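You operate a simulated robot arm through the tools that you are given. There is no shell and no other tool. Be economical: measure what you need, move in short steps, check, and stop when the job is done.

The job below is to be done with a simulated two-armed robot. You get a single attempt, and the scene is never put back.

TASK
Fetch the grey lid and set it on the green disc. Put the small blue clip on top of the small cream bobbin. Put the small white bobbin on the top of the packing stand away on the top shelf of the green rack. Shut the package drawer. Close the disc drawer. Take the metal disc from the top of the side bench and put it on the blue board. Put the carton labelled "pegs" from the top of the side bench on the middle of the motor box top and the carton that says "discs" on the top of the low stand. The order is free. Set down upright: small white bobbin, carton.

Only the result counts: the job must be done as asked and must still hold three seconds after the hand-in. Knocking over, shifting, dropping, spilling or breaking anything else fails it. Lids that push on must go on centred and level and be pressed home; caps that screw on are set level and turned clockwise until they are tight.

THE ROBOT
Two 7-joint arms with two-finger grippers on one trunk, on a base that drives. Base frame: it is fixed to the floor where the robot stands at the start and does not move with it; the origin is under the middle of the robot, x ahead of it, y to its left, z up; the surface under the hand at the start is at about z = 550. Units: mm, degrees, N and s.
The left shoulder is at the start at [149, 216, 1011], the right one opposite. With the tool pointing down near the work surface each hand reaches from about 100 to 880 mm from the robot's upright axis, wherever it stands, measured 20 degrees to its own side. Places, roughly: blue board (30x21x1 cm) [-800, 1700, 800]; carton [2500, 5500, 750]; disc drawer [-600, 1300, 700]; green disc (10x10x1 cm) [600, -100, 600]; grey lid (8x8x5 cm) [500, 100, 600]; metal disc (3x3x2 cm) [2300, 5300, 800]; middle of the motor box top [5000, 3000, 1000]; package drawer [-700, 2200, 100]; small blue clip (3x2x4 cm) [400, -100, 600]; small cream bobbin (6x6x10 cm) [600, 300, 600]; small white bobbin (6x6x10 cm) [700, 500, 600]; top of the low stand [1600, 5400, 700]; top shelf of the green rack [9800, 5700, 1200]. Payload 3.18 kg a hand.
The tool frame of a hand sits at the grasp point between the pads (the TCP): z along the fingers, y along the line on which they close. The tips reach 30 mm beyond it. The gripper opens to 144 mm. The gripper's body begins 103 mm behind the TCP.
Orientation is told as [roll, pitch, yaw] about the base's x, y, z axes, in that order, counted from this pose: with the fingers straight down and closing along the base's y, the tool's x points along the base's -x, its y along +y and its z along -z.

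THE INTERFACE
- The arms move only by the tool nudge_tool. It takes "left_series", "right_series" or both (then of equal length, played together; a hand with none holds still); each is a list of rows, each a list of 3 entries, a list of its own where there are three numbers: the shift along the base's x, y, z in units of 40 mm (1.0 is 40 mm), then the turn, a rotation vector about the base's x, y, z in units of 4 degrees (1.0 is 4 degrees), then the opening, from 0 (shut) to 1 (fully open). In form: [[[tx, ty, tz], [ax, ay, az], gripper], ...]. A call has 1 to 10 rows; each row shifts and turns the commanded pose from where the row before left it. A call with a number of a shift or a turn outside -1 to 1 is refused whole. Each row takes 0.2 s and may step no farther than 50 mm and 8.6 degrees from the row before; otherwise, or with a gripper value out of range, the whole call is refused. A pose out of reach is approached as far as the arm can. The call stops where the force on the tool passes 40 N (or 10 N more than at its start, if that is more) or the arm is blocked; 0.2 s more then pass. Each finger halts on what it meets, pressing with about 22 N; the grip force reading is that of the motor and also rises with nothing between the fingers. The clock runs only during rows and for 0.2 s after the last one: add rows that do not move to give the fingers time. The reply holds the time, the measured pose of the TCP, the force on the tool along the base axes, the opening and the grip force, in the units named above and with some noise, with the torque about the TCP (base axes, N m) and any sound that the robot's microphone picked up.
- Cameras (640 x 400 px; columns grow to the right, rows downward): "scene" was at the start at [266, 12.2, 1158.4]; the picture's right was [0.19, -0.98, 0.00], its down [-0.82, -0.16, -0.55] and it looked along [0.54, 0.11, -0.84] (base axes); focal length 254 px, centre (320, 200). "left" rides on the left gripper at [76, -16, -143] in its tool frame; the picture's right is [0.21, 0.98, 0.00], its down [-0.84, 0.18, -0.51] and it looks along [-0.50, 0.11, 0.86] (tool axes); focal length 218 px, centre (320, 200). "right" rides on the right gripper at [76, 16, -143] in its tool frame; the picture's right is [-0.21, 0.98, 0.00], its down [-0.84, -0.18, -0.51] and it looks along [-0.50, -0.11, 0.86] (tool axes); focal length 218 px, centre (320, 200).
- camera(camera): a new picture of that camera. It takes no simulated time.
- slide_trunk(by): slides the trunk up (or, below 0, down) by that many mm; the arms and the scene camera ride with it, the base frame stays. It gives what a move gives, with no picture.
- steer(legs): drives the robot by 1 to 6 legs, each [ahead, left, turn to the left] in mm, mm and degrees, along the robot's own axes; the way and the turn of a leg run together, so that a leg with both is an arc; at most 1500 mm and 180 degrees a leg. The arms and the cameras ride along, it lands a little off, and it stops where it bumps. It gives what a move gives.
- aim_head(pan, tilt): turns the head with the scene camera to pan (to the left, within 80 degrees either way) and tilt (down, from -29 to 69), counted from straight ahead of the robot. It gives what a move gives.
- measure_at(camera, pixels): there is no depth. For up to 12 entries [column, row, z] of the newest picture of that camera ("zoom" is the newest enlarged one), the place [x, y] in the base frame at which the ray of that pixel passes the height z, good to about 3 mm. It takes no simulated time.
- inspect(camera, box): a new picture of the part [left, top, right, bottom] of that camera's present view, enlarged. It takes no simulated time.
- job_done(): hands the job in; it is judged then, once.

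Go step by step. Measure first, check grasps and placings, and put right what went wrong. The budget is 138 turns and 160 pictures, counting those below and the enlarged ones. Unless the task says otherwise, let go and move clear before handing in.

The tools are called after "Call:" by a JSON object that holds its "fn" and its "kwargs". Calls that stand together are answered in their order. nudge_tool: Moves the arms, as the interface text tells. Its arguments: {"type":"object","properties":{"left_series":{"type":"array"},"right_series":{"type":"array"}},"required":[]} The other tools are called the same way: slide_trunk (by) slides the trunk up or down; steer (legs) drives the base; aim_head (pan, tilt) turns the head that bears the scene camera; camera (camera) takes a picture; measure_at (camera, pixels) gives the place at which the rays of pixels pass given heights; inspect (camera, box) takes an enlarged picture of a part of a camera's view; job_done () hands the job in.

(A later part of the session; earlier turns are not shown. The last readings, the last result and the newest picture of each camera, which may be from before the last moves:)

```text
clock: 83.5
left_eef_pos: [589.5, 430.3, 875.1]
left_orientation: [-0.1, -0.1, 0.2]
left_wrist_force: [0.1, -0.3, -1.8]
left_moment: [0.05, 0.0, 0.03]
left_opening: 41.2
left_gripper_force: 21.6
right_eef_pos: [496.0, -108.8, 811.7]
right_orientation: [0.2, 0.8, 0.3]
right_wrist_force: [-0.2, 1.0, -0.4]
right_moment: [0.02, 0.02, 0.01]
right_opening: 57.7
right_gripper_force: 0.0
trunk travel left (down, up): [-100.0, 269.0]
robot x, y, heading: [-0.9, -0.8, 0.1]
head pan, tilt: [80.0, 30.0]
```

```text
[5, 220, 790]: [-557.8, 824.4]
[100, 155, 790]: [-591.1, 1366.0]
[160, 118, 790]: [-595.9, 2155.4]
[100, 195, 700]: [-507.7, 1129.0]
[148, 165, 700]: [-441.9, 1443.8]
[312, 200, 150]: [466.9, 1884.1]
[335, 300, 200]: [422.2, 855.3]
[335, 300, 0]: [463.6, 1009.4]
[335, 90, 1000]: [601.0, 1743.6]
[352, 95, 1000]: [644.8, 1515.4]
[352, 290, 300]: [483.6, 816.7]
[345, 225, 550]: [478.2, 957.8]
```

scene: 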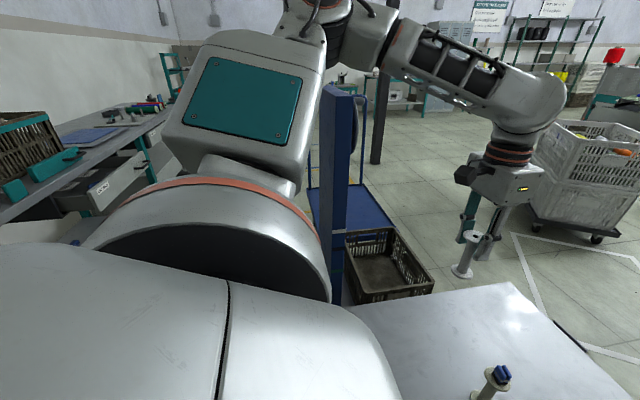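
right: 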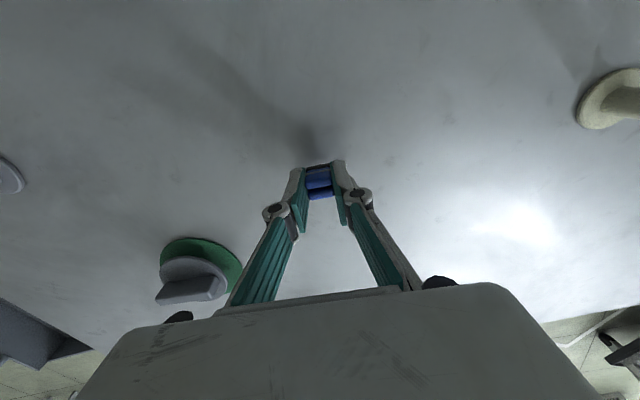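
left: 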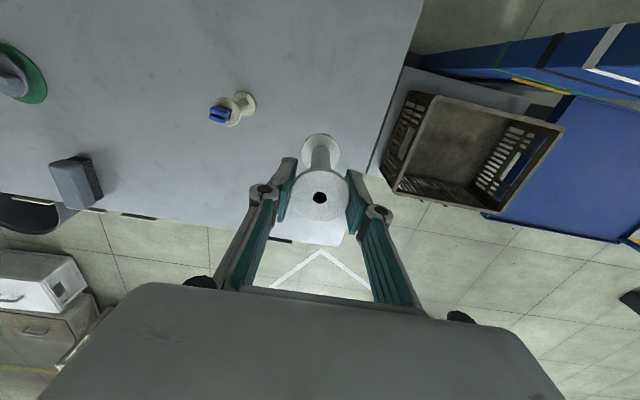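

The bench front edge runs at x of about -590, with the disc drawer standing out to about x -450 for y 1130–1440. The blue cart begins at y of about 850. I'll raise the trunk, pull back a little and turn left to see properly.

Call:
{"fn": "slide_trunk", "kwargs": {"by": 150}}

Call:
{"fn": "steer", "kwargs": {"legs": [[-120, 0, 0], [0, 0, 50]]}}

Call:
{"fn": "aim_head", "kwargs": {"pan": 50, "tilt": 35}}

Call:
{"fn": "camera", "kwargs": {"camera": "scene"}}

```text
clock: 85.3
left_eef_pos: [590.2, 429.2, 1024.2]
left_orientation: [-0.2, 0.0, 0.3]
left_wrist_force: [0.3, -0.3, -0.1]
left_moment: [0.03, 0.02, -0.03]
left_opening: 41.3
left_gripper_force: 22.2
right_eef_pos: [495.9, -108.8, 959.8]
right_orientation: [0.1, 0.8, 0.3]
right_wrist_force: [0.5, 0.2, -0.6]
right_moment: [0.02, 0.02, 0.01]
right_opening: 57.5
right_gripper_force: 0.0
trunk travel left (down, up): [-250.0, 119.0]
robot x, y, heading: [2.3, 1.6, -0.1]
head pan, tilt: [80.0, 30.0]
```

```text
clock: 88.8
left_eef_pos: [-76.2, 727.8, 1025.0]
left_orientation: [-0.1, -0.1, 50.6]
left_wrist_force: [-0.8, -0.2, -0.1]
left_moment: [0.01, -0.03, 0.01]
left_opening: 41.1
left_gripper_force: 22.0
right_eef_pos: [279.4, 312.1, 962.1]
right_orientation: [0.1, 0.7, 50.7]
right_wrist_force: [0.4, 0.3, 0.1]
right_moment: [-0.01, 0.0, 0.03]
right_opening: 57.8
right_gripper_force: 0.1
trunk travel left (down, up): [-250.0, 119.0]
robot x, y, heading: [-116.6, 1.9, 50.0]
head pan, tilt: [80.0, 30.0]
```

```text
clock: 89.7
left_eef_pos: [-75.0, 726.6, 1024.3]
left_orientation: [-0.1, 0.0, 50.6]
left_wrist_force: [-0.1, 0.0, -0.7]
left_moment: [-0.02, -0.02, 0.0]
left_opening: 40.8
left_gripper_force: 21.7
right_eef_pos: [279.7, 311.6, 962.9]
right_orientation: [0.2, 0.7, 50.7]
right_wrist_force: [0.0, 0.1, 0.6]
right_moment: [-0.02, 0.01, 0.03]
right_opening: 57.6
right_gripper_force: 0.1
trunk travel left (down, up): [-250.0, 119.0]
robot x, y, heading: [-115.0, 0.2, 50.5]
head pan, tilt: [50.0, 35.0]
```

```text
103 pictures are left
```

scene: 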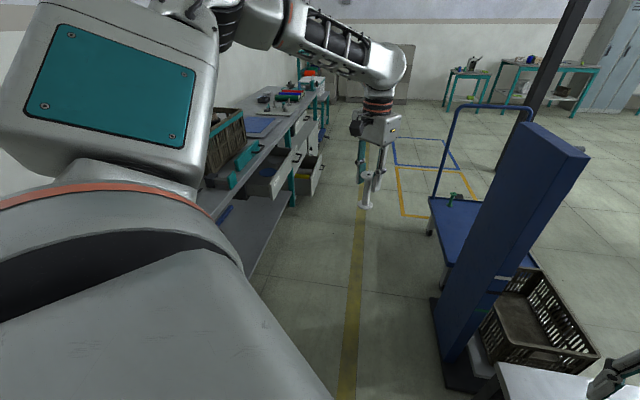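

Now the aisle is clear to see; drawers stand open at (270,180) and (312,175). I'll zoom there and measure clearances.

Call:
{"fn": "measure_at", "kwargs": {"camera": "scene", "pixels": [[436, 300, 0], [445, 390, 0], [350, 300, 0], [245, 275, 0], [270, 250, 0], [430, 230, 0], [275, 195, 700], [318, 150, 700], [270, 225, 150]]}}

Call:
{"fn": "inspect", "kwargs": {"camera": "scene", "box": [190, 80, 350, 240]}}

```text
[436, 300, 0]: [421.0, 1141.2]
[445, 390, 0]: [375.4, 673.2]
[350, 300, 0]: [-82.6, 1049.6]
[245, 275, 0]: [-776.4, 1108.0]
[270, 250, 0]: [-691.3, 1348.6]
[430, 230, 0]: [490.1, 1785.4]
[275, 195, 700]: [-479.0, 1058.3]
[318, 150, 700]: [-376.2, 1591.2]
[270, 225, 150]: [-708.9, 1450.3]
```

```text
2.50 times, centred on (270, 160) of scene
```

zoom: 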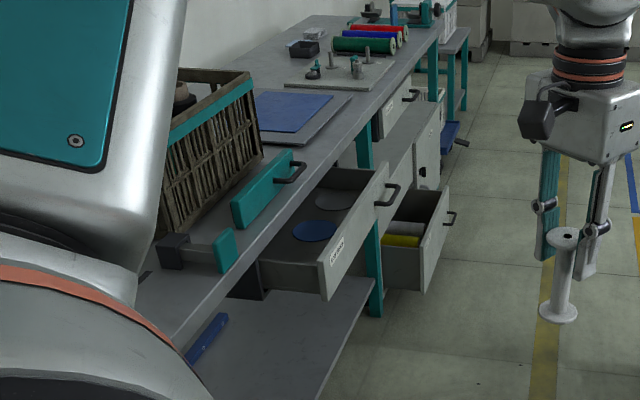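

The disc drawer (with blue and grey discs) and the lower, farther package drawer are both open toward the aisle. I'll tuck the left hand in, raise the trunk more for clearance, and turn to face the bench.

Call:
{"fn": "nudge_tool", "kwargs": {"left_series": [[[-0.15, -0.97, 0], [0, 0, 0], 0.2], [[-0.15, -0.97, 0], [0, 0, 0], 0.2], [[-0.15, -0.97, 0], [0, 0, 0], 0.2], [[-0.15, -0.97, 0], [0, 0, 0], 0.2], [[-0.15, -0.97, 0], [0, 0, 0], 0.2], [[0, 0, 0], [0, 0, 0], 0.2]]}}

Call:
{"fn": "slide_trunk", "kwargs": {"by": 100}}

Call:
{"fn": "steer", "kwargs": {"legs": [[0, 0, 50]]}}

Call:
{"fn": "aim_head", "kwargs": {"pan": 50, "tilt": 35}}

Call:
{"fn": "camera", "kwargs": {"camera": "scene"}}

```text
clock: 91.1
left_eef_pos: [-105.2, 533.3, 1025.6]
left_orientation: [-0.1, -0.1, 50.5]
left_wrist_force: [0.1, 0.6, -0.8]
left_moment: [-0.04, 0.0, -0.01]
left_opening: 41.1
left_gripper_force: 21.9
right_eef_pos: [279.8, 312.8, 961.6]
right_orientation: [0.1, 0.6, 50.7]
right_wrist_force: [-0.6, 0.6, 0.1]
right_moment: [-0.06, 0.02, -0.01]
right_opening: 57.6
right_gripper_force: 0.0
trunk travel left (down, up): [-250.0, 119.0]
robot x, y, heading: [-118.1, 2.0, 50.3]
head pan, tilt: [50.0, 35.0]
```

```text
clock: 92.5
left_eef_pos: [-105.6, 534.5, 1124.8]
left_orientation: [-0.1, -0.2, 50.6]
left_wrist_force: [0.4, 0.9, -0.7]
left_moment: [-0.02, 0.01, 0.02]
left_opening: 41.1
left_gripper_force: 22.2
right_eef_pos: [279.9, 312.7, 1061.1]
right_orientation: [0.1, 0.7, 50.8]
right_wrist_force: [0.1, 0.3, 0.6]
right_moment: [0.0, 0.01, 0.01]
right_opening: 57.6
right_gripper_force: 0.1
trunk travel left (down, up): [-350.0, 19.0]
robot x, y, heading: [-120.0, 0.3, 50.3]
head pan, tilt: [50.0, 35.0]
```

```text
clock: 95.1
left_eef_pos: [-521.8, 351.8, 1125.3]
left_orientation: [-0.1, -0.1, 100.9]
left_wrist_force: [-0.7, -0.1, 0.2]
left_moment: [0.0, -0.04, 0.04]
left_opening: 41.3
left_gripper_force: 21.8
right_eef_pos: [-105.2, 506.8, 1062.4]
right_orientation: [0.1, 0.6, 101.1]
right_wrist_force: [-0.1, -0.3, 0.2]
right_moment: [0.01, -0.02, -0.02]
right_opening: 57.8
right_gripper_force: 0.1
trunk travel left (down, up): [-350.0, 19.0]
robot x, y, heading: [-116.3, -3.0, 100.5]
head pan, tilt: [50.0, 35.0]
```

```text
clock: 95.7
left_eef_pos: [-521.7, 351.3, 1125.1]
left_orientation: [-0.1, -0.1, 100.9]
left_wrist_force: [0.2, 0.4, -0.8]
left_moment: [-0.02, -0.04, -0.02]
left_opening: 41.1
left_gripper_force: 21.6
right_eef_pos: [-104.9, 506.5, 1061.8]
right_orientation: [0.1, 0.8, 101.0]
right_wrist_force: [-0.8, -1.0, -0.9]
right_moment: [0.01, -0.01, -0.01]
right_opening: 57.4
right_gripper_force: 0.0
trunk travel left (down, up): [-350.0, 19.0]
robot x, y, heading: [-120.6, 1.5, 100.8]
head pan, tilt: [50.0, 35.0]
```

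```text
101 pictures are left
```

scene: 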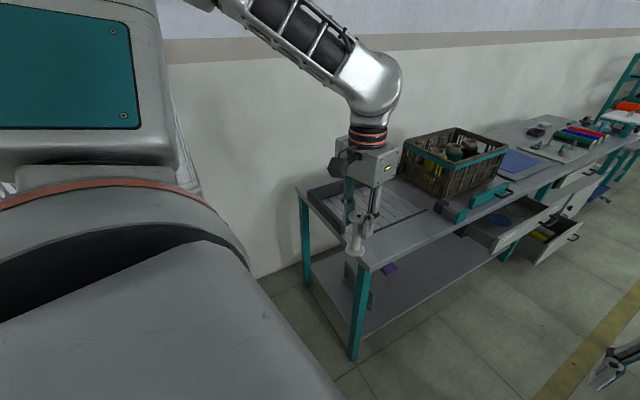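

The bench starts at y of about 700 and behind is free. I'll finish the turn to face the bench and strafe right along it to y of about 1200.

Call:
{"fn": "steer", "kwargs": {"legs": [[0, 0, 79.5], [-110, 0, 0], [0, -1200, 0]]}}

Call:
{"fn": "aim_head", "kwargs": {"pan": -5, "tilt": 50}}

Call:
{"fn": "camera", "kwargs": {"camera": "scene"}}

```text
clock: 110.6
left_eef_pos: [-419.9, 865.8, 1126.4]
left_orientation: [0.0, -0.1, 179.5]
left_wrist_force: [0.4, -0.4, 0.2]
left_moment: [-0.03, 0.02, 0.01]
left_opening: 41.3
left_gripper_force: 21.3
right_eef_pos: [-489.6, 1304.1, 1062.1]
right_orientation: [0.3, 0.7, 179.8]
right_wrist_force: [0.0, -0.6, -0.5]
right_moment: [0.01, -0.04, -0.02]
right_opening: 57.9
right_gripper_force: 0.1
trunk travel left (down, up): [-350.0, 19.0]
robot x, y, heading: [5.3, 1192.7, 179.5]
head pan, tilt: [50.0, 35.0]
```

```text
clock: 111.9
left_eef_pos: [-419.8, 865.8, 1125.1]
left_orientation: [-0.1, -0.1, 179.6]
left_wrist_force: [0.5, -0.4, 0.2]
left_moment: [-0.02, 0.01, 0.0]
left_opening: 41.0
left_gripper_force: 22.4
right_eef_pos: [-489.6, 1304.7, 1063.7]
right_orientation: [0.2, 0.7, 179.7]
right_wrist_force: [0.7, -0.2, -0.5]
right_moment: [0.02, 0.01, 0.0]
right_opening: 57.5
right_gripper_force: 0.1
trunk travel left (down, up): [-350.0, 19.0]
robot x, y, heading: [5.0, 1189.3, 179.5]
head pan, tilt: [-5.0, 50.0]
```

```text
100 pictures are left
```

scene: 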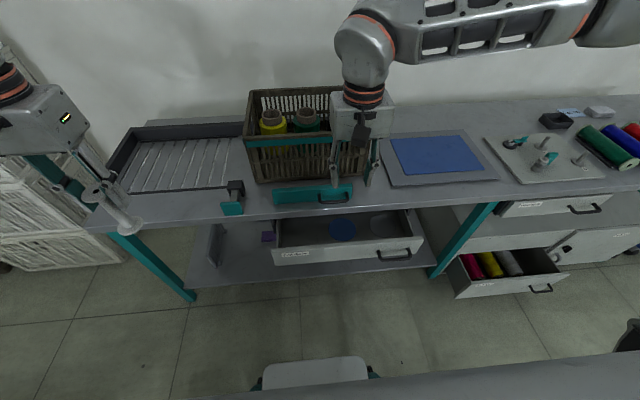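

An excellent view: the disc drawer front runs (272–425, 238–265) and the package drawer front is at (510,285). I'll zoom and measure.

Call:
{"fn": "inspect", "kwargs": {"camera": "scene", "box": [250, 170, 450, 295]}}

Call:
{"fn": "measure_at", "kwargs": {"camera": "scene", "pixels": [[273, 252, 680], [424, 240, 680], [273, 252, 640], [424, 240, 640], [412, 150, 800], [300, 218, 790], [460, 292, 300], [565, 275, 300], [541, 288, 250], [430, 158, 800], [393, 255, 640]]}}

Call:
{"fn": "camera", "kwargs": {"camera": "right"}}

```text
3.20 times, centred on (350, 232) of scene
```

zoom: 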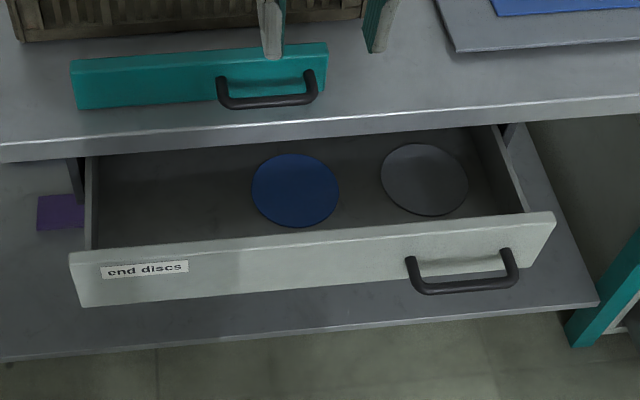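

```text
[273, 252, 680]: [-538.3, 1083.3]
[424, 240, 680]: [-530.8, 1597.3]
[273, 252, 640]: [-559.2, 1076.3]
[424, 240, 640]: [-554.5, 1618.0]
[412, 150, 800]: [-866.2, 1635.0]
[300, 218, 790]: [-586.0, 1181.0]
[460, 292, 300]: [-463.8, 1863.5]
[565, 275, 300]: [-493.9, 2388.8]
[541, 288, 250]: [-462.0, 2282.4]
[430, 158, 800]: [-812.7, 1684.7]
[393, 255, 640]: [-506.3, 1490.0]
```

```text
98 pictures are left
```

right: 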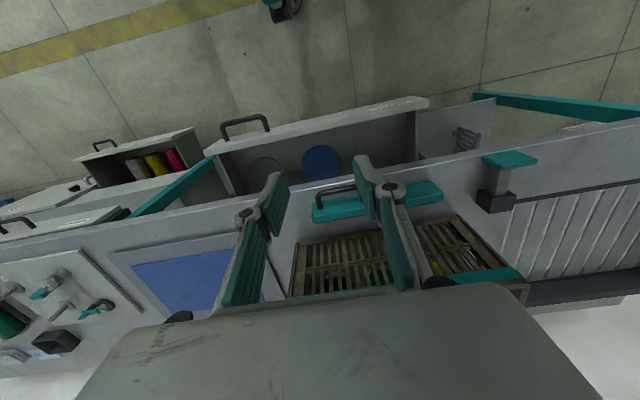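

Call:
{"fn": "measure_at", "kwargs": {"camera": "right", "pixels": [[428, 99, 640], [428, 99, 680], [428, 99, 720], [205, 150, 640], [205, 150, 680], [205, 150, 720], [245, 122, 680], [80, 158, 300], [197, 130, 300], [80, 158, 200], [197, 130, 200]]}}

Call:
{"fn": "measure_at", "kwargs": {"camera": "scene", "pixels": [[272, 250, 640], [272, 250, 680], [272, 250, 720], [424, 236, 640], [424, 236, 680], [424, 236, 720], [455, 284, 200], [455, 284, 300], [570, 268, 200], [570, 268, 300]]}}

```text
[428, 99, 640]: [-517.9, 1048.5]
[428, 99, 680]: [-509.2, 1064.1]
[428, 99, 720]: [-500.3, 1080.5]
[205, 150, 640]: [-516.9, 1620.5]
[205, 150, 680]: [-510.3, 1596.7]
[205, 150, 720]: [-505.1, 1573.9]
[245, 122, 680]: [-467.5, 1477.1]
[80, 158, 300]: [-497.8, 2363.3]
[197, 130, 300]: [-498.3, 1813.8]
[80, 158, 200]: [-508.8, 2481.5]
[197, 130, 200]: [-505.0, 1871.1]
```

```text
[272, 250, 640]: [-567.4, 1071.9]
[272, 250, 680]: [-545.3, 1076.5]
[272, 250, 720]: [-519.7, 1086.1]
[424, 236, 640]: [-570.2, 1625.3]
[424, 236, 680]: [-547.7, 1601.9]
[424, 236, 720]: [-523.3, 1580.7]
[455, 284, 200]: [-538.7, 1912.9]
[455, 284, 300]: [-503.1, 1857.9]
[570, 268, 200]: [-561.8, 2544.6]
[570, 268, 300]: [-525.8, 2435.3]
```

The drawer front is at x of about -492, top about z 760, and y 1095–1560. Since the bench top overhangs, I'll push with the fingertips pointing forward. First I'll lower the trunk 200 and pitch the right hand toward -x with its fingers shut.

Call:
{"fn": "slide_trunk", "kwargs": {"by": -200}}

Call:
{"fn": "nudge_tool", "kwargs": {"right_series": [[[0.4, 0, 0], [0, 1, 0], 0.2], [[0.4, 0, 0], [0, 1, 0], 0], [[0.4, 0, 0], [0, 1, 0], 0], [[0.4, 0, 0], [0, 1, 0], 0], [[0.4, 0, 0], [0, 1, 0], 0], [[0.4, 0, 0], [0, 1, 0], 0], [[0.4, 0, 0], [0, 1, 0], 0], [[0.4, 0, 0], [0, 1, 0], 0], [[0, 0, 0], [0, 1, 0], 0], [[0, 0, 0], [0, 1, 0], 0]]}}

```text
clock: 114.0
left_eef_pos: [-418.8, 866.1, 926.4]
left_orientation: [-0.1, -0.3, 179.6]
left_wrist_force: [1.3, 0.1, 0.2]
left_moment: [0.02, 0.04, -0.02]
left_opening: 41.4
left_gripper_force: 22.0
right_eef_pos: [-489.4, 1303.7, 862.5]
right_orientation: [0.2, 0.5, 179.8]
right_wrist_force: [-0.2, 0.2, 0.9]
right_moment: [-0.02, 0.02, 0.01]
right_opening: 57.5
right_gripper_force: 0.0
trunk travel left (down, up): [-150.0, 219.0]
robot x, y, heading: [4.4, 1188.3, 179.4]
head pan, tilt: [-5.0, 50.0]
```

```text
clock: 116.2
left_eef_pos: [-418.8, 865.2, 924.7]
left_orientation: [-0.2, -0.1, 179.6]
left_wrist_force: [0.1, 1.1, 0.0]
left_moment: [0.0, 0.01, 0.04]
left_opening: 41.1
left_gripper_force: 22.4
right_eef_pos: [-411.4, 1242.8, 867.2]
right_orientation: [0.2, -39.3, 179.7]
right_wrist_force: [0.6, 0.1, -0.5]
right_moment: [0.01, 0.01, -0.02]
right_opening: 0.3
right_gripper_force: 21.9
right hand out of reach, approached as far as the arm can: row 6, 7, 8, 9, 10
trunk travel left (down, up): [-150.0, 219.0]
robot x, y, heading: [5.2, 1190.2, 179.5]
head pan, tilt: [-5.0, 50.0]
```

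The hand is pitched 39° but cannot come closer in. I'll lower and pitch further to see where it settles.

Call:
{"fn": "nudge_tool", "kwargs": {"right_series": [[[-0.5, 0, -0.6], [0, 0, 0], 0], [[-0.5, 0, -0.6], [0, 0, 0], 0], [[0, 0, -0.6], [0, 0.5, 0], 0], [[0, 0, -0.6], [0, 1, 0], 0], [[0, 0, -0.6], [0, 1, 0], 0], [[0, 0, -0.5], [0, 1, 0], 0], [[0, 0, 0], [0, 0, 0], 0]]}}

Call:
{"fn": "camera", "kwargs": {"camera": "scene"}}

Call:
{"fn": "camera", "kwargs": {"camera": "right"}}

```text
clock: 117.5
left_eef_pos: [-418.9, 865.8, 924.6]
left_orientation: [-0.1, 0.0, 179.6]
left_wrist_force: [0.0, 0.4, 0.3]
left_moment: [-0.02, -0.01, 0.0]
left_opening: 41.0
left_gripper_force: 22.3
right_eef_pos: [-498.6, 1283.9, 777.3]
right_orientation: [10.3, -48.5, 160.3]
right_wrist_force: [0.5, -0.1, 0.2]
right_moment: [0.03, 0.01, -0.04]
right_opening: 0.1
right_gripper_force: 22.4
right hand out of reach, approached as far as the arm can: row 6
trunk travel left (down, up): [-150.0, 219.0]
robot x, y, heading: [6.2, 1189.4, 179.4]
head pan, tilt: [-5.0, 50.0]
stopped in row 6 (right hand): the arm was blocked; the commanded pose is now the measured one
```

```text
97 pictures are left
```

scene: 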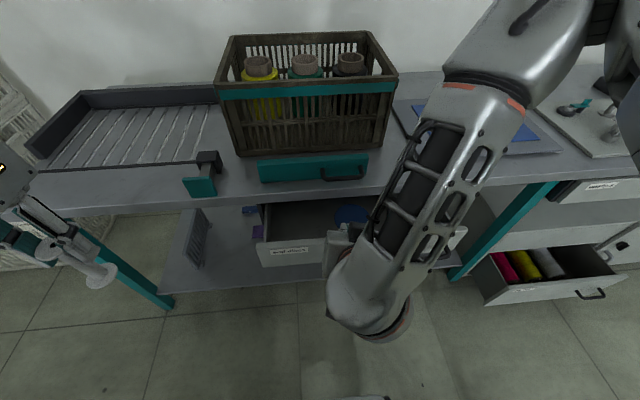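

```text
96 pictures are left
```

right: 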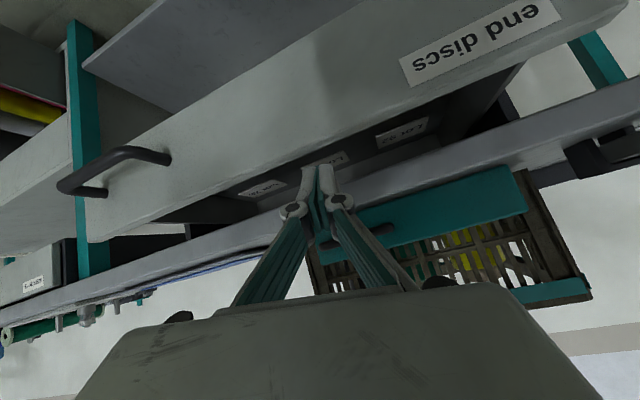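

The tips ended up over the drawer's rim with the wrist cramped. A 35° tilt is enough, so I'll lift out, straighten to about 35° and come down in front of the drawer face.

Call:
{"fn": "nudge_tool", "kwargs": {"right_series": [[[0, 0, 0.8], [0, 0, 0], 0], [[0, 0, 0.8], [0.57, -0.96, 0.97], 0], [[0.5, 0.4, 0.5], [0.57, -0.96, 0.97], 0], [[0.5, 0.4, 0], [0.57, -0.96, 0.97], 0], [[0, 0, 0], [0, 0, 0], 0]]}}

Call:
{"fn": "camera", "kwargs": {"camera": "right"}}

```text
clock: 118.7
left_eef_pos: [-419.0, 866.6, 925.3]
left_orientation: [-0.1, -0.1, 179.6]
left_wrist_force: [-0.4, -0.2, -1.1]
left_moment: [0.03, -0.03, 0.0]
left_opening: 41.1
left_gripper_force: 22.0
right_eef_pos: [-471.8, 1303.0, 861.8]
right_orientation: [-1.6, -38.3, -179.3]
right_wrist_force: [-0.4, 0.3, -1.0]
right_moment: [-0.04, -0.03, 0.0]
right_opening: 0.0
right_gripper_force: 22.1
right hand out of reach, approached as far as the arm can: row 4
trunk travel left (down, up): [-150.0, 219.0]
robot x, y, heading: [7.1, 1188.2, 179.2]
head pan, tilt: [-5.0, 50.0]
```

```text
95 pictures are left
```

right: 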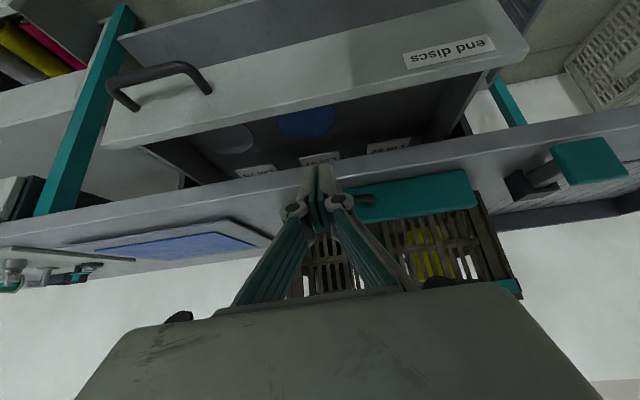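

The hand can't come nearer to the robot, so I'll move the base instead: 210 mm right along the bench (past the cart's column behind), then 80 mm back.

Call:
{"fn": "steer", "kwargs": {"legs": [[0, -210, 0], [-80, 0, 0]]}}

Call:
{"fn": "nudge_tool", "kwargs": {"right_series": [[[0, -0.8, -0.3], [0, 0, 0], 0], [[0, -0.8, -0.6], [0, 0, 0], 0], [[0, -0.8, -0.6], [0, 0, 0], 0], [[0, 0, -0.8], [0, 0, 0], 0], [[0, 0, -0.5], [0, 0, 0], 0], [[0, 0, 0], [0, 0, 0], 0]]}}

Call:
{"fn": "camera", "kwargs": {"camera": "right"}}

Call:
{"fn": "camera", "kwargs": {"camera": "scene"}}

```text
clock: 121.8
left_eef_pos: [-338.1, 1076.3, 925.2]
left_orientation: [0.0, -0.1, 179.5]
left_wrist_force: [0.2, 0.2, 0.3]
left_moment: [0.04, 0.01, 0.0]
left_opening: 41.2
left_gripper_force: 22.1
right_eef_pos: [-388.8, 1516.1, 863.2]
right_orientation: [-1.5, -38.2, -179.6]
right_wrist_force: [-0.2, -0.4, 0.2]
right_moment: [0.01, -0.01, 0.02]
right_opening: 0.0
right_gripper_force: 21.8
trunk travel left (down, up): [-150.0, 219.0]
robot x, y, heading: [85.5, 1401.0, 178.9]
head pan, tilt: [-5.0, 50.0]
```

```text
clock: 123.1
left_eef_pos: [-337.5, 1078.4, 924.9]
left_orientation: [-0.1, -0.1, 179.5]
left_wrist_force: [0.2, 0.1, -0.7]
left_moment: [-0.03, 0.01, 0.0]
left_opening: 41.4
left_gripper_force: 22.2
right_eef_pos: [-426.5, 1438.1, 776.6]
right_orientation: [4.8, -38.4, 169.5]
right_wrist_force: [0.3, 0.2, 0.7]
right_moment: [-0.03, 0.02, 0.02]
right_opening: 0.0
right_gripper_force: 21.9
trunk travel left (down, up): [-150.0, 219.0]
robot x, y, heading: [88.5, 1402.1, 179.2]
head pan, tilt: [-5.0, 50.0]
stopped in row 6 (right hand): the arm was blocked; the commanded pose is now the measured one
```

```text
94 pictures are left
```

right: 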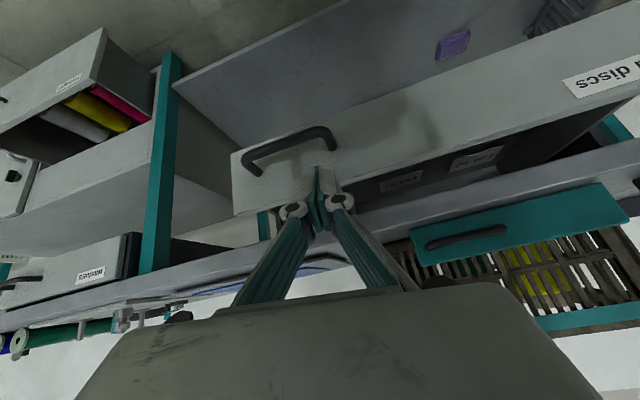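

```text
93 pictures are left
```

scene: 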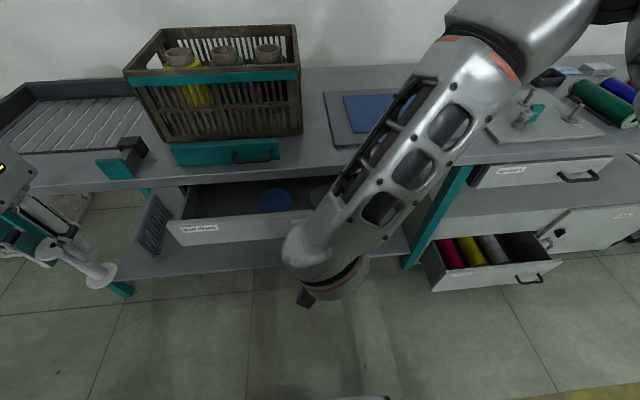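

The right arm is cramped near its centre line. I'll return it to pointing down, shift the base so the hand works to its right side, and push with the finger sides, checking how flush the drawer closes.

Call:
{"fn": "nudge_tool", "kwargs": {"right_series": [[[0.1, 0.3, 0.5], [0, 0, 0], 0], [[0, 0.3, 0.5], [0.1, -0.96, 0.2], 0], [[0, 0.3, 0.4], [0.1, -0.96, 0.2], 0], [[0, 0.3, 0.3], [0.1, -0.96, 0.2], 0], [[0, 0.3, 0.3], [0.1, -0.96, 0.2], 0], [[0, 0.3, 0.2], [0.1, -0.96, 0.2], 0], [[0, 0, 0.2], [0.1, -0.96, 0.2], 0], [[0, 0, 0], [0.1, -0.96, 0.2], 0], [[0, 0, 0], [0.1, -0.96, 0.2], 0], [[0, 0, 0], [0.1, -0.96, 0.2], 0]]}}

Call:
{"fn": "steer", "kwargs": {"legs": [[80, 0, 0], [0, 150, 0]]}}

Call:
{"fn": "camera", "kwargs": {"camera": "right"}}

```text
clock: 125.3
left_eef_pos: [-338.6, 1077.4, 924.9]
left_orientation: [-0.1, -0.1, 179.6]
left_wrist_force: [-0.7, -0.6, -0.1]
left_moment: [-0.01, 0.0, 0.02]
left_opening: 41.1
left_gripper_force: 22.2
right_eef_pos: [-420.0, 1509.4, 873.8]
right_orientation: [-2.4, -4.2, 179.9]
right_wrist_force: [0.2, -0.5, 0.0]
right_moment: [0.03, -0.05, -0.03]
right_opening: 0.0
right_gripper_force: 21.9
trunk travel left (down, up): [-150.0, 219.0]
robot x, y, heading: [89.2, 1400.0, 179.2]
head pan, tilt: [-5.0, 50.0]
```

```text
clock: 127.9
left_eef_pos: [-420.7, 929.4, 925.0]
left_orientation: [-0.1, -0.1, 179.6]
left_wrist_force: [-0.4, -0.3, -0.7]
left_moment: [0.05, -0.03, 0.03]
left_opening: 41.4
left_gripper_force: 21.5
right_eef_pos: [-502.1, 1362.4, 873.0]
right_orientation: [-2.4, -4.4, 180.0]
right_wrist_force: [-0.1, -0.4, 0.8]
right_moment: [0.02, 0.03, 0.03]
right_opening: 0.0
right_gripper_force: 22.1
trunk travel left (down, up): [-150.0, 219.0]
robot x, y, heading: [2.5, 1254.0, 179.4]
head pan, tilt: [-5.0, 50.0]
```

```text
92 pictures are left
```

right: 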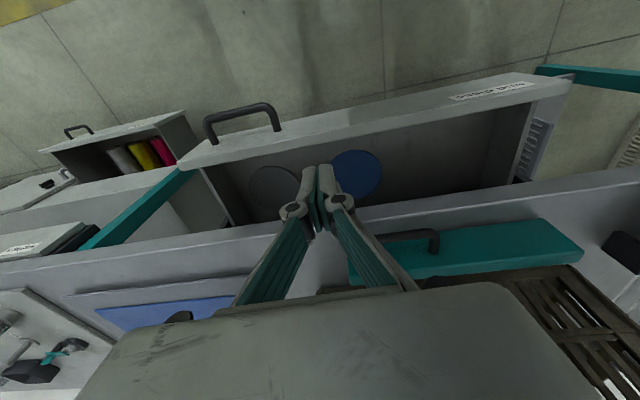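

I'll bring the hand out in front of the drawer face, tilt the tips forward slightly, and lower to z 735.

Call:
{"fn": "nudge_tool", "kwargs": {"right_series": [[[0.9, -0.2, 0], [0, 0, 0], 0], [[0.9, -0.2, 0], [0, 0.8, 0], 0], [[0.3, -0.2, -0.5], [0.5, 0.8, 0], 0], [[0, 0, -1], [0, 0.8, 0], 0], [[0, 0, -1], [0, 0, 0], 0], [[0, 0, -0.9], [0, 0, 0], 0], [[0, 0, 0], [0, 0, 0], 0]]}}

Call:
{"fn": "camera", "kwargs": {"camera": "right"}}

```text
clock: 129.5
left_eef_pos: [-418.9, 930.0, 924.6]
left_orientation: [-0.1, -0.2, 179.5]
left_wrist_force: [-0.3, 0.0, -0.7]
left_moment: [-0.02, 0.0, -0.03]
left_opening: 41.1
left_gripper_force: 21.6
right_eef_pos: [-419.8, 1337.0, 735.9]
right_orientation: [-4.4, -14.1, -179.7]
right_wrist_force: [0.3, 0.2, -0.4]
right_moment: [-0.04, 0.0, 0.02]
right_opening: 0.0
right_gripper_force: 22.1
trunk travel left (down, up): [-150.0, 219.0]
robot x, y, heading: [5.0, 1253.7, 179.5]
head pan, tilt: [-5.0, 50.0]
```

```text
91 pictures are left
```

right: 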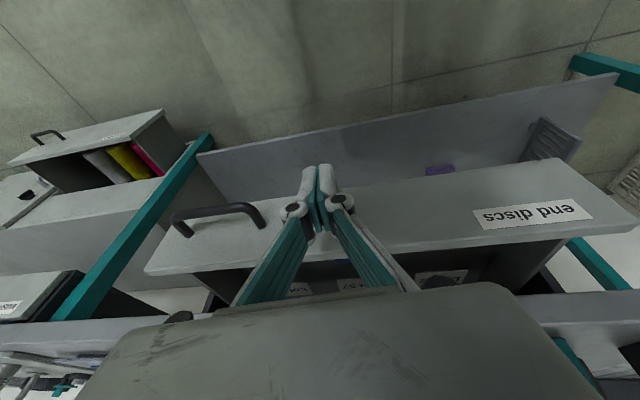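

The fingers are in front of the face at a clear spot left of the handle. I'll push in gently.

Call:
{"fn": "nudge_tool", "kwargs": {"right_series": [[[-0.5, 0, 0], [0, 0, 0], 0], [[-0.5, 0, 0], [0, 0, 0], 0], [[-0.5, 0, 0], [0, 0, 0], 0], [[-0.5, 0, 0], [0, 0, 0], 0], [[-0.5, 0, 0], [0, 0, 0], 0], [[-0.5, 0, 0], [0, 0, 0], 0]]}}

Call:
{"fn": "camera", "kwargs": {"camera": "right"}}

Call:
{"fn": "camera", "kwargs": {"camera": "scene"}}

```text
clock: 130.9
left_eef_pos: [-420.2, 929.3, 924.8]
left_orientation: [-0.1, -0.1, 179.5]
left_wrist_force: [0.3, 1.2, -0.2]
left_moment: [0.04, 0.0, 0.01]
left_opening: 41.3
left_gripper_force: 21.9
right_eef_pos: [-539.7, 1337.8, 736.7]
right_orientation: [-4.5, -14.0, -179.6]
right_wrist_force: [0.2, -0.3, -0.3]
right_moment: [-0.01, -0.04, -0.02]
right_opening: 0.2
right_gripper_force: 22.2
trunk travel left (down, up): [-150.0, 219.0]
robot x, y, heading: [7.0, 1253.3, 179.1]
head pan, tilt: [-5.0, 50.0]
```

```text
90 pictures are left
```

right: 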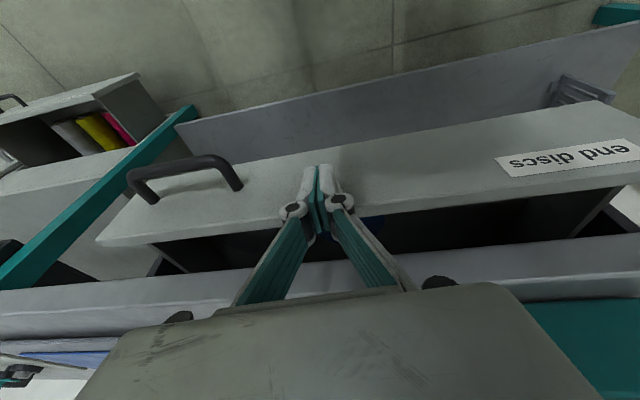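

```text
89 pictures are left
```

scene: 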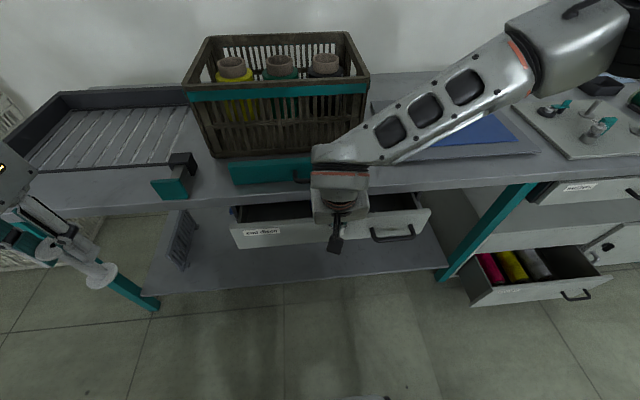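

No resistance so far; the drawer follows or is about to be met. I'll continue pushing.

Call:
{"fn": "nudge_tool", "kwargs": {"right_series": [[[-0.5, 0, 0], [0, 0, 0], 0], [[-0.5, 0, 0], [0, 0, 0], 0], [[-0.5, 0, 0], [0, 0, 0], 0], [[-0.3, 0, 0], [0, 0, 0], 0]]}}

Call:
{"fn": "camera", "kwargs": {"camera": "right"}}

Call:
{"fn": "camera", "kwargs": {"camera": "scene"}}

```text
clock: 131.9
left_eef_pos: [-419.8, 929.8, 924.5]
left_orientation: [-0.1, -0.1, 179.4]
left_wrist_force: [-0.7, -0.7, -0.5]
left_moment: [0.02, -0.08, -0.01]
left_opening: 41.0
left_gripper_force: 22.1
right_eef_pos: [-598.9, 1336.7, 732.3]
right_orientation: [-4.7, -12.6, -179.7]
right_wrist_force: [13.7, -0.8, 6.6]
right_moment: [0.0, -0.31, -0.01]
right_opening: 0.0
right_gripper_force: 30.8
trunk travel left (down, up): [-150.0, 219.0]
robot x, y, heading: [6.5, 1254.1, 179.1]
head pan, tilt: [-5.0, 50.0]
stopped in row 4 (right hand): the force on the tool passed its limit at 44 N (the readings are from after the stop); the commanded pose is now the measured one
```

```text
88 pictures are left
```

right: 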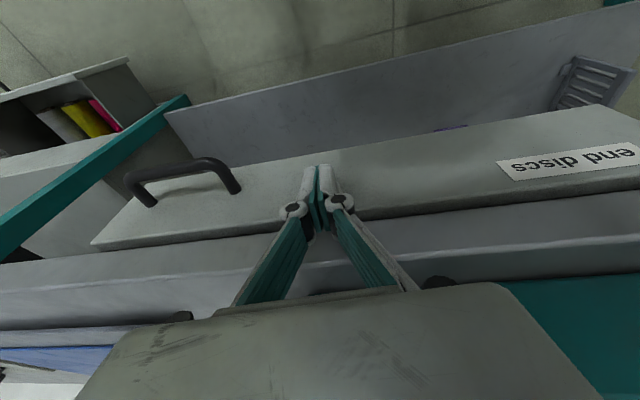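

```text
87 pictures are left
```

scene: 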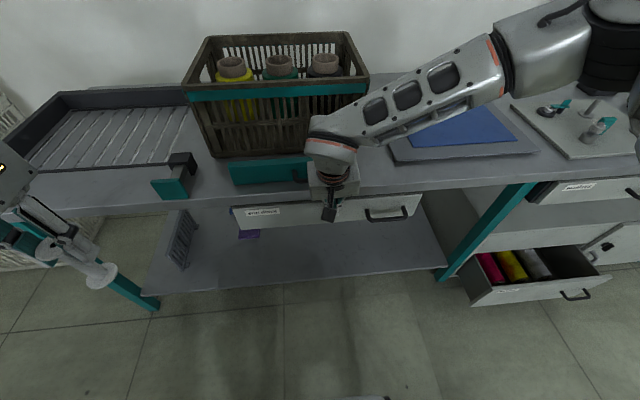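

The drawer appears nearly flush under the bench edge. I'll back off and check it against its neighbours.

Call:
{"fn": "nudge_tool", "kwargs": {"right_series": [[[0.8, 0, 0], [0, 0, 0], 0], [[0.9, 0, 0], [0, 0, 0], 0], [[0.9, 0.8, 0], [0, 0, 0], 0], [[0.5, 1, 0], [0, 0, 0], 0], [[0, 1, 0], [0, 0, 0], 0]]}}

Call:
{"fn": "inspect", "kwargs": {"camera": "scene", "box": [210, 150, 450, 270]}}

Call:
{"fn": "camera", "kwargs": {"camera": "right"}}

```text
clock: 133.1
left_eef_pos: [-419.2, 930.7, 925.2]
left_orientation: [-0.1, -0.1, 179.5]
left_wrist_force: [0.3, 0.2, -0.3]
left_moment: [-0.03, 0.02, -0.03]
left_opening: 41.2
left_gripper_force: 21.9
right_eef_pos: [-477.2, 1449.8, 733.6]
right_orientation: [-4.4, -12.9, -179.7]
right_wrist_force: [-0.1, 0.4, 0.3]
right_moment: [-0.03, -0.01, 0.02]
right_opening: 0.1
right_gripper_force: 31.0
trunk travel left (down, up): [-150.0, 219.0]
robot x, y, heading: [6.1, 1252.4, 179.4]
head pan, tilt: [-5.0, 50.0]
```

```text
2.67 times, centred on (330, 210) of scene
```

zoom: 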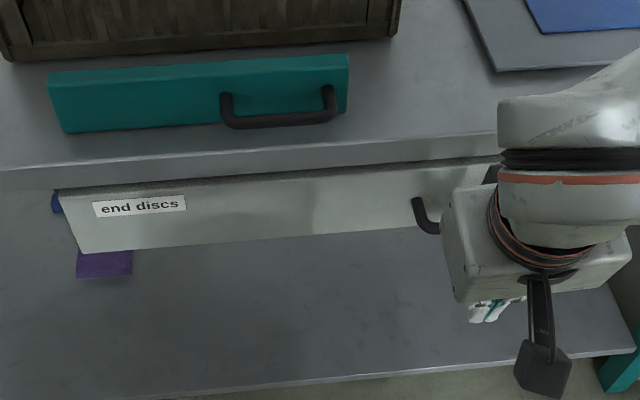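

```text
85 pictures are left
```

right: 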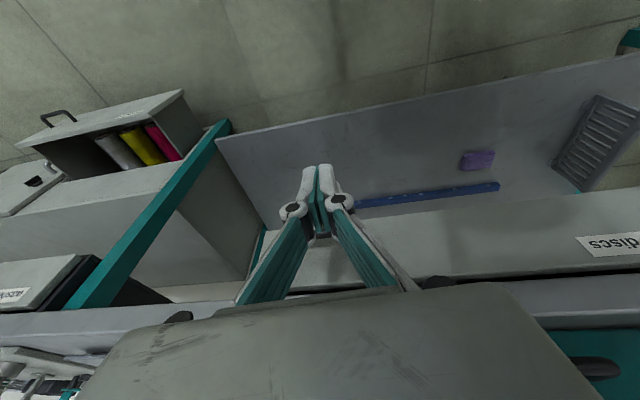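

The torque shows the 44 N contact was at the fingertips, on the drawer face, so the disc drawer hit its stop and is closed. Next I'll raise the hand and strafe toward the package drawer.

Call:
{"fn": "nudge_tool", "kwargs": {"right_series": [[[0.4, 0, 1], [0, -0.8, 0], 0], [[0, 0, 1], [0, -0.8, 0], 0], [[0, 0, 1], [0.9, -0.8, 0], 0], [[0, 0, 1], [0, -0.7, 0], 0], [[0, 0, 1], [0, 0, 0], 0]]}}

Call:
{"fn": "steer", "kwargs": {"legs": [[-60, 0, 0], [0, -780, 0]]}}

Call:
{"fn": "aim_head", "kwargs": {"pan": 0, "tilt": 57}}

Call:
{"fn": "camera", "kwargs": {"camera": "scene"}}

Call:
{"fn": "camera", "kwargs": {"camera": "right"}}

```text
clock: 134.3
left_eef_pos: [-419.7, 930.2, 926.2]
left_orientation: [-0.1, -0.1, 179.5]
left_wrist_force: [-0.2, -0.4, -0.6]
left_moment: [0.0, 0.01, -0.04]
left_opening: 41.1
left_gripper_force: 22.2
right_eef_pos: [-460.4, 1449.8, 936.2]
right_orientation: [-8.0, -0.5, -179.3]
right_wrist_force: [-0.3, 0.6, -0.1]
right_moment: [0.03, 0.03, 0.0]
right_opening: 0.1
right_gripper_force: 30.9
trunk travel left (down, up): [-150.0, 219.0]
robot x, y, heading: [7.7, 1253.5, 179.4]
head pan, tilt: [-5.0, 50.0]
```

```text
clock: 142.1
left_eef_pos: [-349.5, 1704.8, 925.2]
left_orientation: [-0.1, -0.1, 179.6]
left_wrist_force: [0.9, 0.2, -0.9]
left_moment: [0.01, -0.02, -0.01]
left_opening: 41.1
left_gripper_force: 22.4
right_eef_pos: [-392.6, 2225.1, 934.4]
right_orientation: [-8.0, -0.4, -179.2]
right_wrist_force: [0.1, -0.6, -0.3]
right_moment: [0.0, -0.01, -0.02]
right_opening: 0.0
right_gripper_force: 30.9
trunk travel left (down, up): [-150.0, 219.0]
robot x, y, heading: [77.3, 2029.6, 179.4]
head pan, tilt: [-5.0, 50.0]
```

```text
clock: 142.8
left_eef_pos: [-349.8, 1703.6, 924.8]
left_orientation: [-0.1, -0.1, 179.6]
left_wrist_force: [0.3, 0.4, -0.8]
left_moment: [-0.02, 0.01, 0.03]
left_opening: 40.8
left_gripper_force: 21.4
right_eef_pos: [-393.8, 2224.3, 935.1]
right_orientation: [-8.2, -0.4, -179.4]
right_wrist_force: [0.6, 0.0, 0.4]
right_moment: [-0.02, -0.01, 0.0]
right_opening: 0.0
right_gripper_force: 30.8
trunk travel left (down, up): [-150.0, 219.0]
robot x, y, heading: [74.3, 2030.1, 179.4]
head pan, tilt: [0.0, 57.0]
```

```text
84 pictures are left
```

scene: 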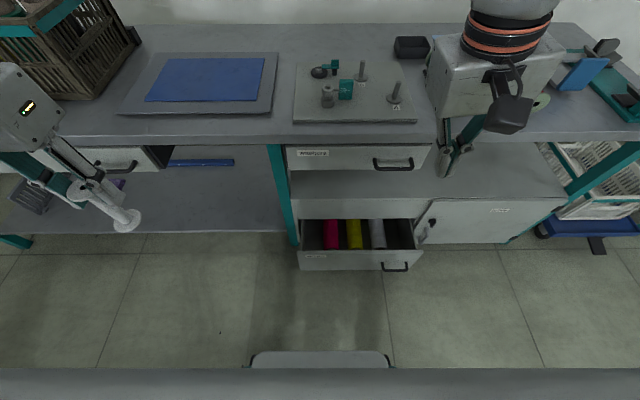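

```text
83 pictures are left
```

right: 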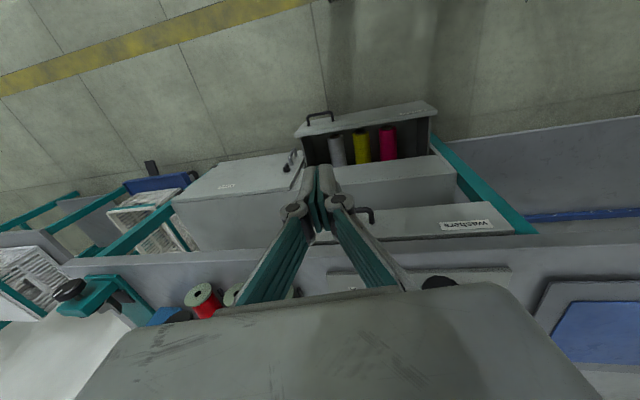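

The "washers" drawer gives a closed reference. I'll zoom both on the disc drawer and the package drawer.

Call:
{"fn": "inspect", "kwargs": {"camera": "scene", "box": [30, 110, 310, 240]}}

Call:
{"fn": "inspect", "kwargs": {"camera": "scene", "box": [270, 135, 450, 285]}}

Call:
{"fn": "measure_at", "kwargs": {"camera": "scene", "pixels": [[298, 251, 300], [424, 251, 300], [298, 251, 250], [424, 251, 250], [298, 270, 200], [394, 268, 250], [304, 218, 400]]}}

Call:
{"fn": "measure_at", "kwargs": {"camera": "right", "pixels": [[436, 112, 300], [297, 136, 300], [436, 112, 250], [297, 136, 250], [320, 115, 250], [438, 105, 300]]}}

```text
2.29 times, centred on (170, 175) of scene
```

zoom: 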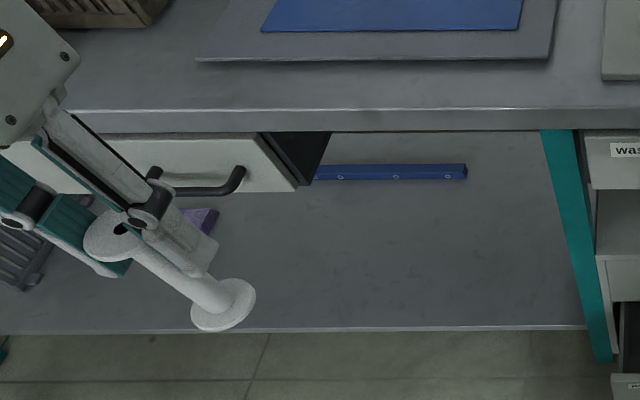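

```text
2.67 times, centred on (360, 210) of scene
```

zoom: 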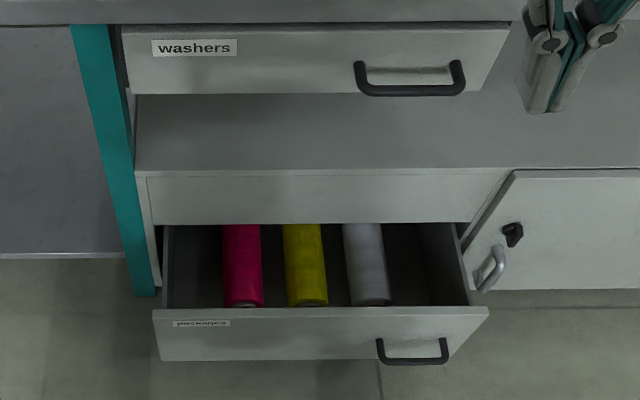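

```text
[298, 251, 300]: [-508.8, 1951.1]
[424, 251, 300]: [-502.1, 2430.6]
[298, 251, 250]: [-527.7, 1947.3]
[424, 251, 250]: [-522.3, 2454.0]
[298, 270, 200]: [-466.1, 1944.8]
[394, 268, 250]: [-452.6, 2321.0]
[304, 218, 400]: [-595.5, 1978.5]
```

```text
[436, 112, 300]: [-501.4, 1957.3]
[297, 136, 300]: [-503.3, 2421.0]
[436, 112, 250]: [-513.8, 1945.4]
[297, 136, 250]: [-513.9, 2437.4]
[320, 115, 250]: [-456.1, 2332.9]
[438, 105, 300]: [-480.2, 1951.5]
```

The disc drawer sits exactly like the closed washers drawer, so it's shut. The package drawer front is at x of about -503, z 200–300, y 1955–2425. I'll lower the trunk 150 and bring the right hand down in front of it.

Call:
{"fn": "slide_trunk", "kwargs": {"by": -150}}

Call:
{"fn": "nudge_tool", "kwargs": {"right_series": [[[0, -0.4, -1], [-0.5, 0.5, 0], 0], [[0, -0.4, -1], [-0.5, 0.5, 0], 0], [[0, 0, -1], [-0.5, 0.5, 0], 0], [[0, 0, -1], [-0.5, 0.5, 0], 0], [[0, 0, -1], [0, 0.5, 0], 0], [[0, 0, -1], [0, 0.5, 0], 0], [[0, 0, -1], [0, 0, 0], 0], [[0, 0, -1], [0, 0, 0], 0], [[0, 0, 0], [0, 0, 0], 0]]}}

Call:
{"fn": "camera", "kwargs": {"camera": "right"}}

```text
clock: 144.6
left_eef_pos: [-344.3, 1704.4, 722.4]
left_orientation: [0.0, 12.9, 179.7]
left_wrist_force: [0.1, 0.2, -0.6]
left_moment: [0.01, 0.0, 0.04]
left_opening: 41.4
left_gripper_force: 22.1
right_eef_pos: [-392.8, 2224.7, 786.6]
right_orientation: [-8.1, -0.6, -179.3]
right_wrist_force: [0.3, -0.1, 0.0]
right_moment: [-0.01, 0.02, 0.03]
right_opening: 0.3
right_gripper_force: 30.1
trunk travel left (down, up): [0.0, 369.0]
robot x, y, heading: [78.1, 2030.9, 179.4]
head pan, tilt: [0.0, 57.0]
```

```text
clock: 146.6
left_eef_pos: [-345.1, 1705.2, 722.1]
left_orientation: [0.0, 12.9, 179.6]
left_wrist_force: [-0.1, -0.4, 0.1]
left_moment: [-0.01, 0.02, 0.0]
left_opening: 41.3
left_gripper_force: 21.5
right_eef_pos: [-403.6, 2185.8, 462.9]
right_orientation: [-0.2, -12.5, -179.8]
right_wrist_force: [0.2, 0.0, 0.1]
right_moment: [0.02, 0.03, -0.04]
right_opening: 0.1
right_gripper_force: 30.7
right hand out of reach, approached as far as the arm can: row 4
trunk travel left (down, up): [0.0, 369.0]
robot x, y, heading: [71.2, 2029.2, 179.5]
head pan, tilt: [0.0, 57.0]
```

```text
80 pictures are left
```

right: 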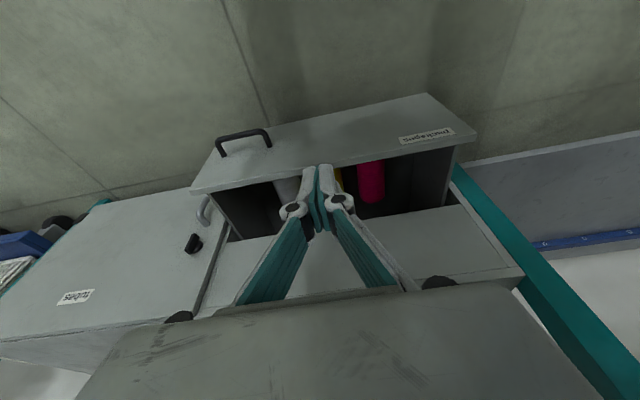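

The package drawer is in view ahead of the fingers. The left arm got disturbed by the trunk lowering (pitch 13°), so I'll look at what it touched before continuing.

Call:
{"fn": "aim_head", "kwargs": {"pan": 60, "tilt": 30}}

Call:
{"fn": "camera", "kwargs": {"camera": "scene"}}

Call:
{"fn": "camera", "kwargs": {"camera": "left"}}

```text
clock: 147.9
left_eef_pos: [-345.0, 1704.4, 722.0]
left_orientation: [0.0, 13.0, 179.8]
left_wrist_force: [0.1, 0.3, -0.2]
left_moment: [0.01, -0.03, -0.02]
left_opening: 41.1
left_gripper_force: 22.3
right_eef_pos: [-404.4, 2186.1, 463.0]
right_orientation: [-0.1, -12.5, -180.0]
right_wrist_force: [0.2, -0.5, -0.1]
right_moment: [0.0, 0.0, 0.01]
right_opening: 0.0
right_gripper_force: 30.1
trunk travel left (down, up): [0.0, 369.0]
robot x, y, heading: [74.0, 2028.2, 179.7]
head pan, tilt: [60.0, 30.0]
```

```text
79 pictures are left
```

scene: 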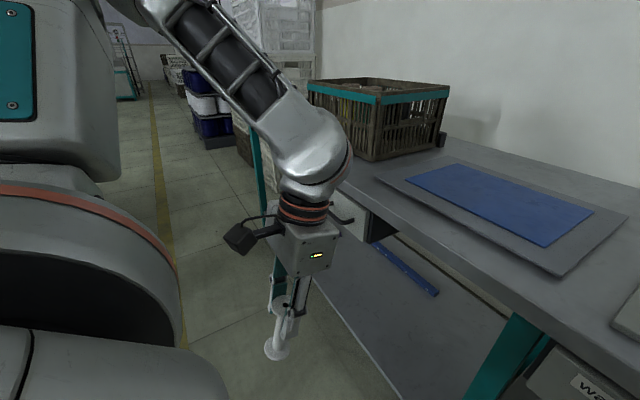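

```text
78 pictures are left
```

left: 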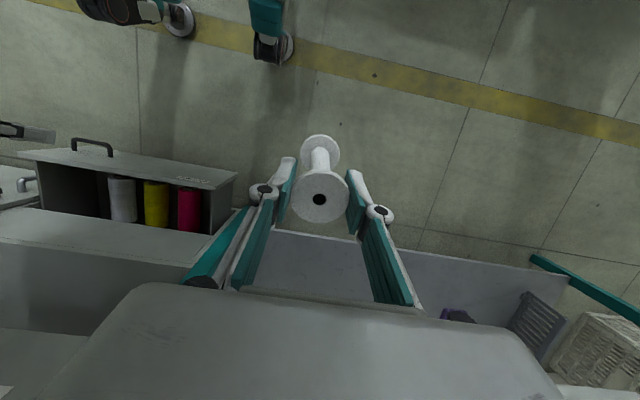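

The bobbin is safe, but the left wrist is close to the bench edge. I'll raise and straighten the left hand, then continue lowering the right hand.

Call:
{"fn": "nudge_tool", "kwargs": {"left_series": [[[0.3, 0, 0.6], [0, 0, 0], 0.2], [[0.3, 0, 0.7], [0, 0.8, 0], 0.2], [[0, 0, 0.7], [0, 0.8, 0], 0.2], [[0, 0, 0.7], [0, 0.8, 0], 0.2], [[0, 0, 0.7], [0, 0.8, 0], 0.2], [[0, 0, 0], [0, 0, 0], 0.2]]}}

Call:
{"fn": "nudge_tool", "kwargs": {"right_series": [[[0, 0, -1], [0, 0, 0], 0], [[0, 0, -1], [0, 0, 0], 0], [[0, 0, -1], [0, 0, 0], 0], [[0, 0, -1], [0, 0, 0], 0], [[0, 0, -0.8], [0, 0, 0], 0], [[0, 0, 0], [0, 0, 0], 0]]}}

Call:
{"fn": "camera", "kwargs": {"camera": "right"}}

```text
clock: 149.3
left_eef_pos: [-343.5, 1695.5, 828.3]
left_orientation: [0.0, 2.2, 179.7]
left_wrist_force: [0.2, -0.9, -0.3]
left_moment: [-0.01, 0.0, 0.02]
left_opening: 41.2
left_gripper_force: 22.2
left hand out of reach, approached as far as the arm can: row 1, 2, 4, 5
right_eef_pos: [-404.2, 2186.0, 462.6]
right_orientation: [-0.1, -12.5, -179.9]
right_wrist_force: [0.8, -0.1, -0.5]
right_moment: [0.0, 0.02, -0.02]
right_opening: 0.0
right_gripper_force: 30.5
trunk travel left (down, up): [0.0, 369.0]
robot x, y, heading: [74.1, 2033.4, 179.3]
head pan, tilt: [60.0, 30.0]
```

```text
clock: 150.7
left_eef_pos: [-342.6, 1695.6, 827.5]
left_orientation: [0.0, 2.4, 179.7]
left_wrist_force: [0.3, -0.6, -0.6]
left_moment: [0.01, -0.02, 0.01]
left_opening: 40.9
left_gripper_force: 22.0
right_eef_pos: [-414.4, 2179.4, 272.2]
right_orientation: [-0.4, -12.0, -179.9]
right_wrist_force: [-0.9, -0.2, -0.1]
right_moment: [0.0, -0.01, 0.0]
right_opening: 0.0
right_gripper_force: 30.0
right hand out of reach, approached as far as the arm can: row 4, 5
trunk travel left (down, up): [0.0, 369.0]
robot x, y, heading: [75.4, 2029.6, 179.2]
head pan, tilt: [60.0, 30.0]
```

```text
77 pictures are left
```

right: 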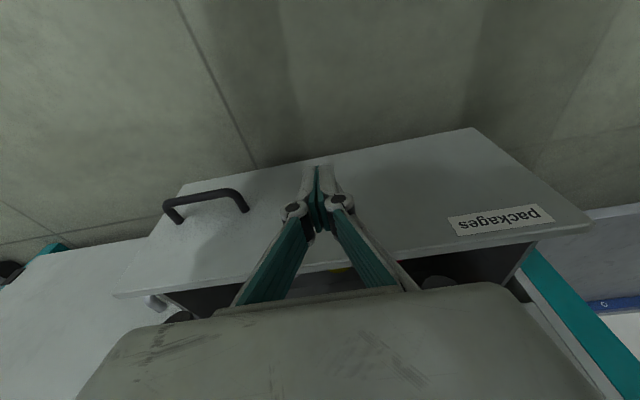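

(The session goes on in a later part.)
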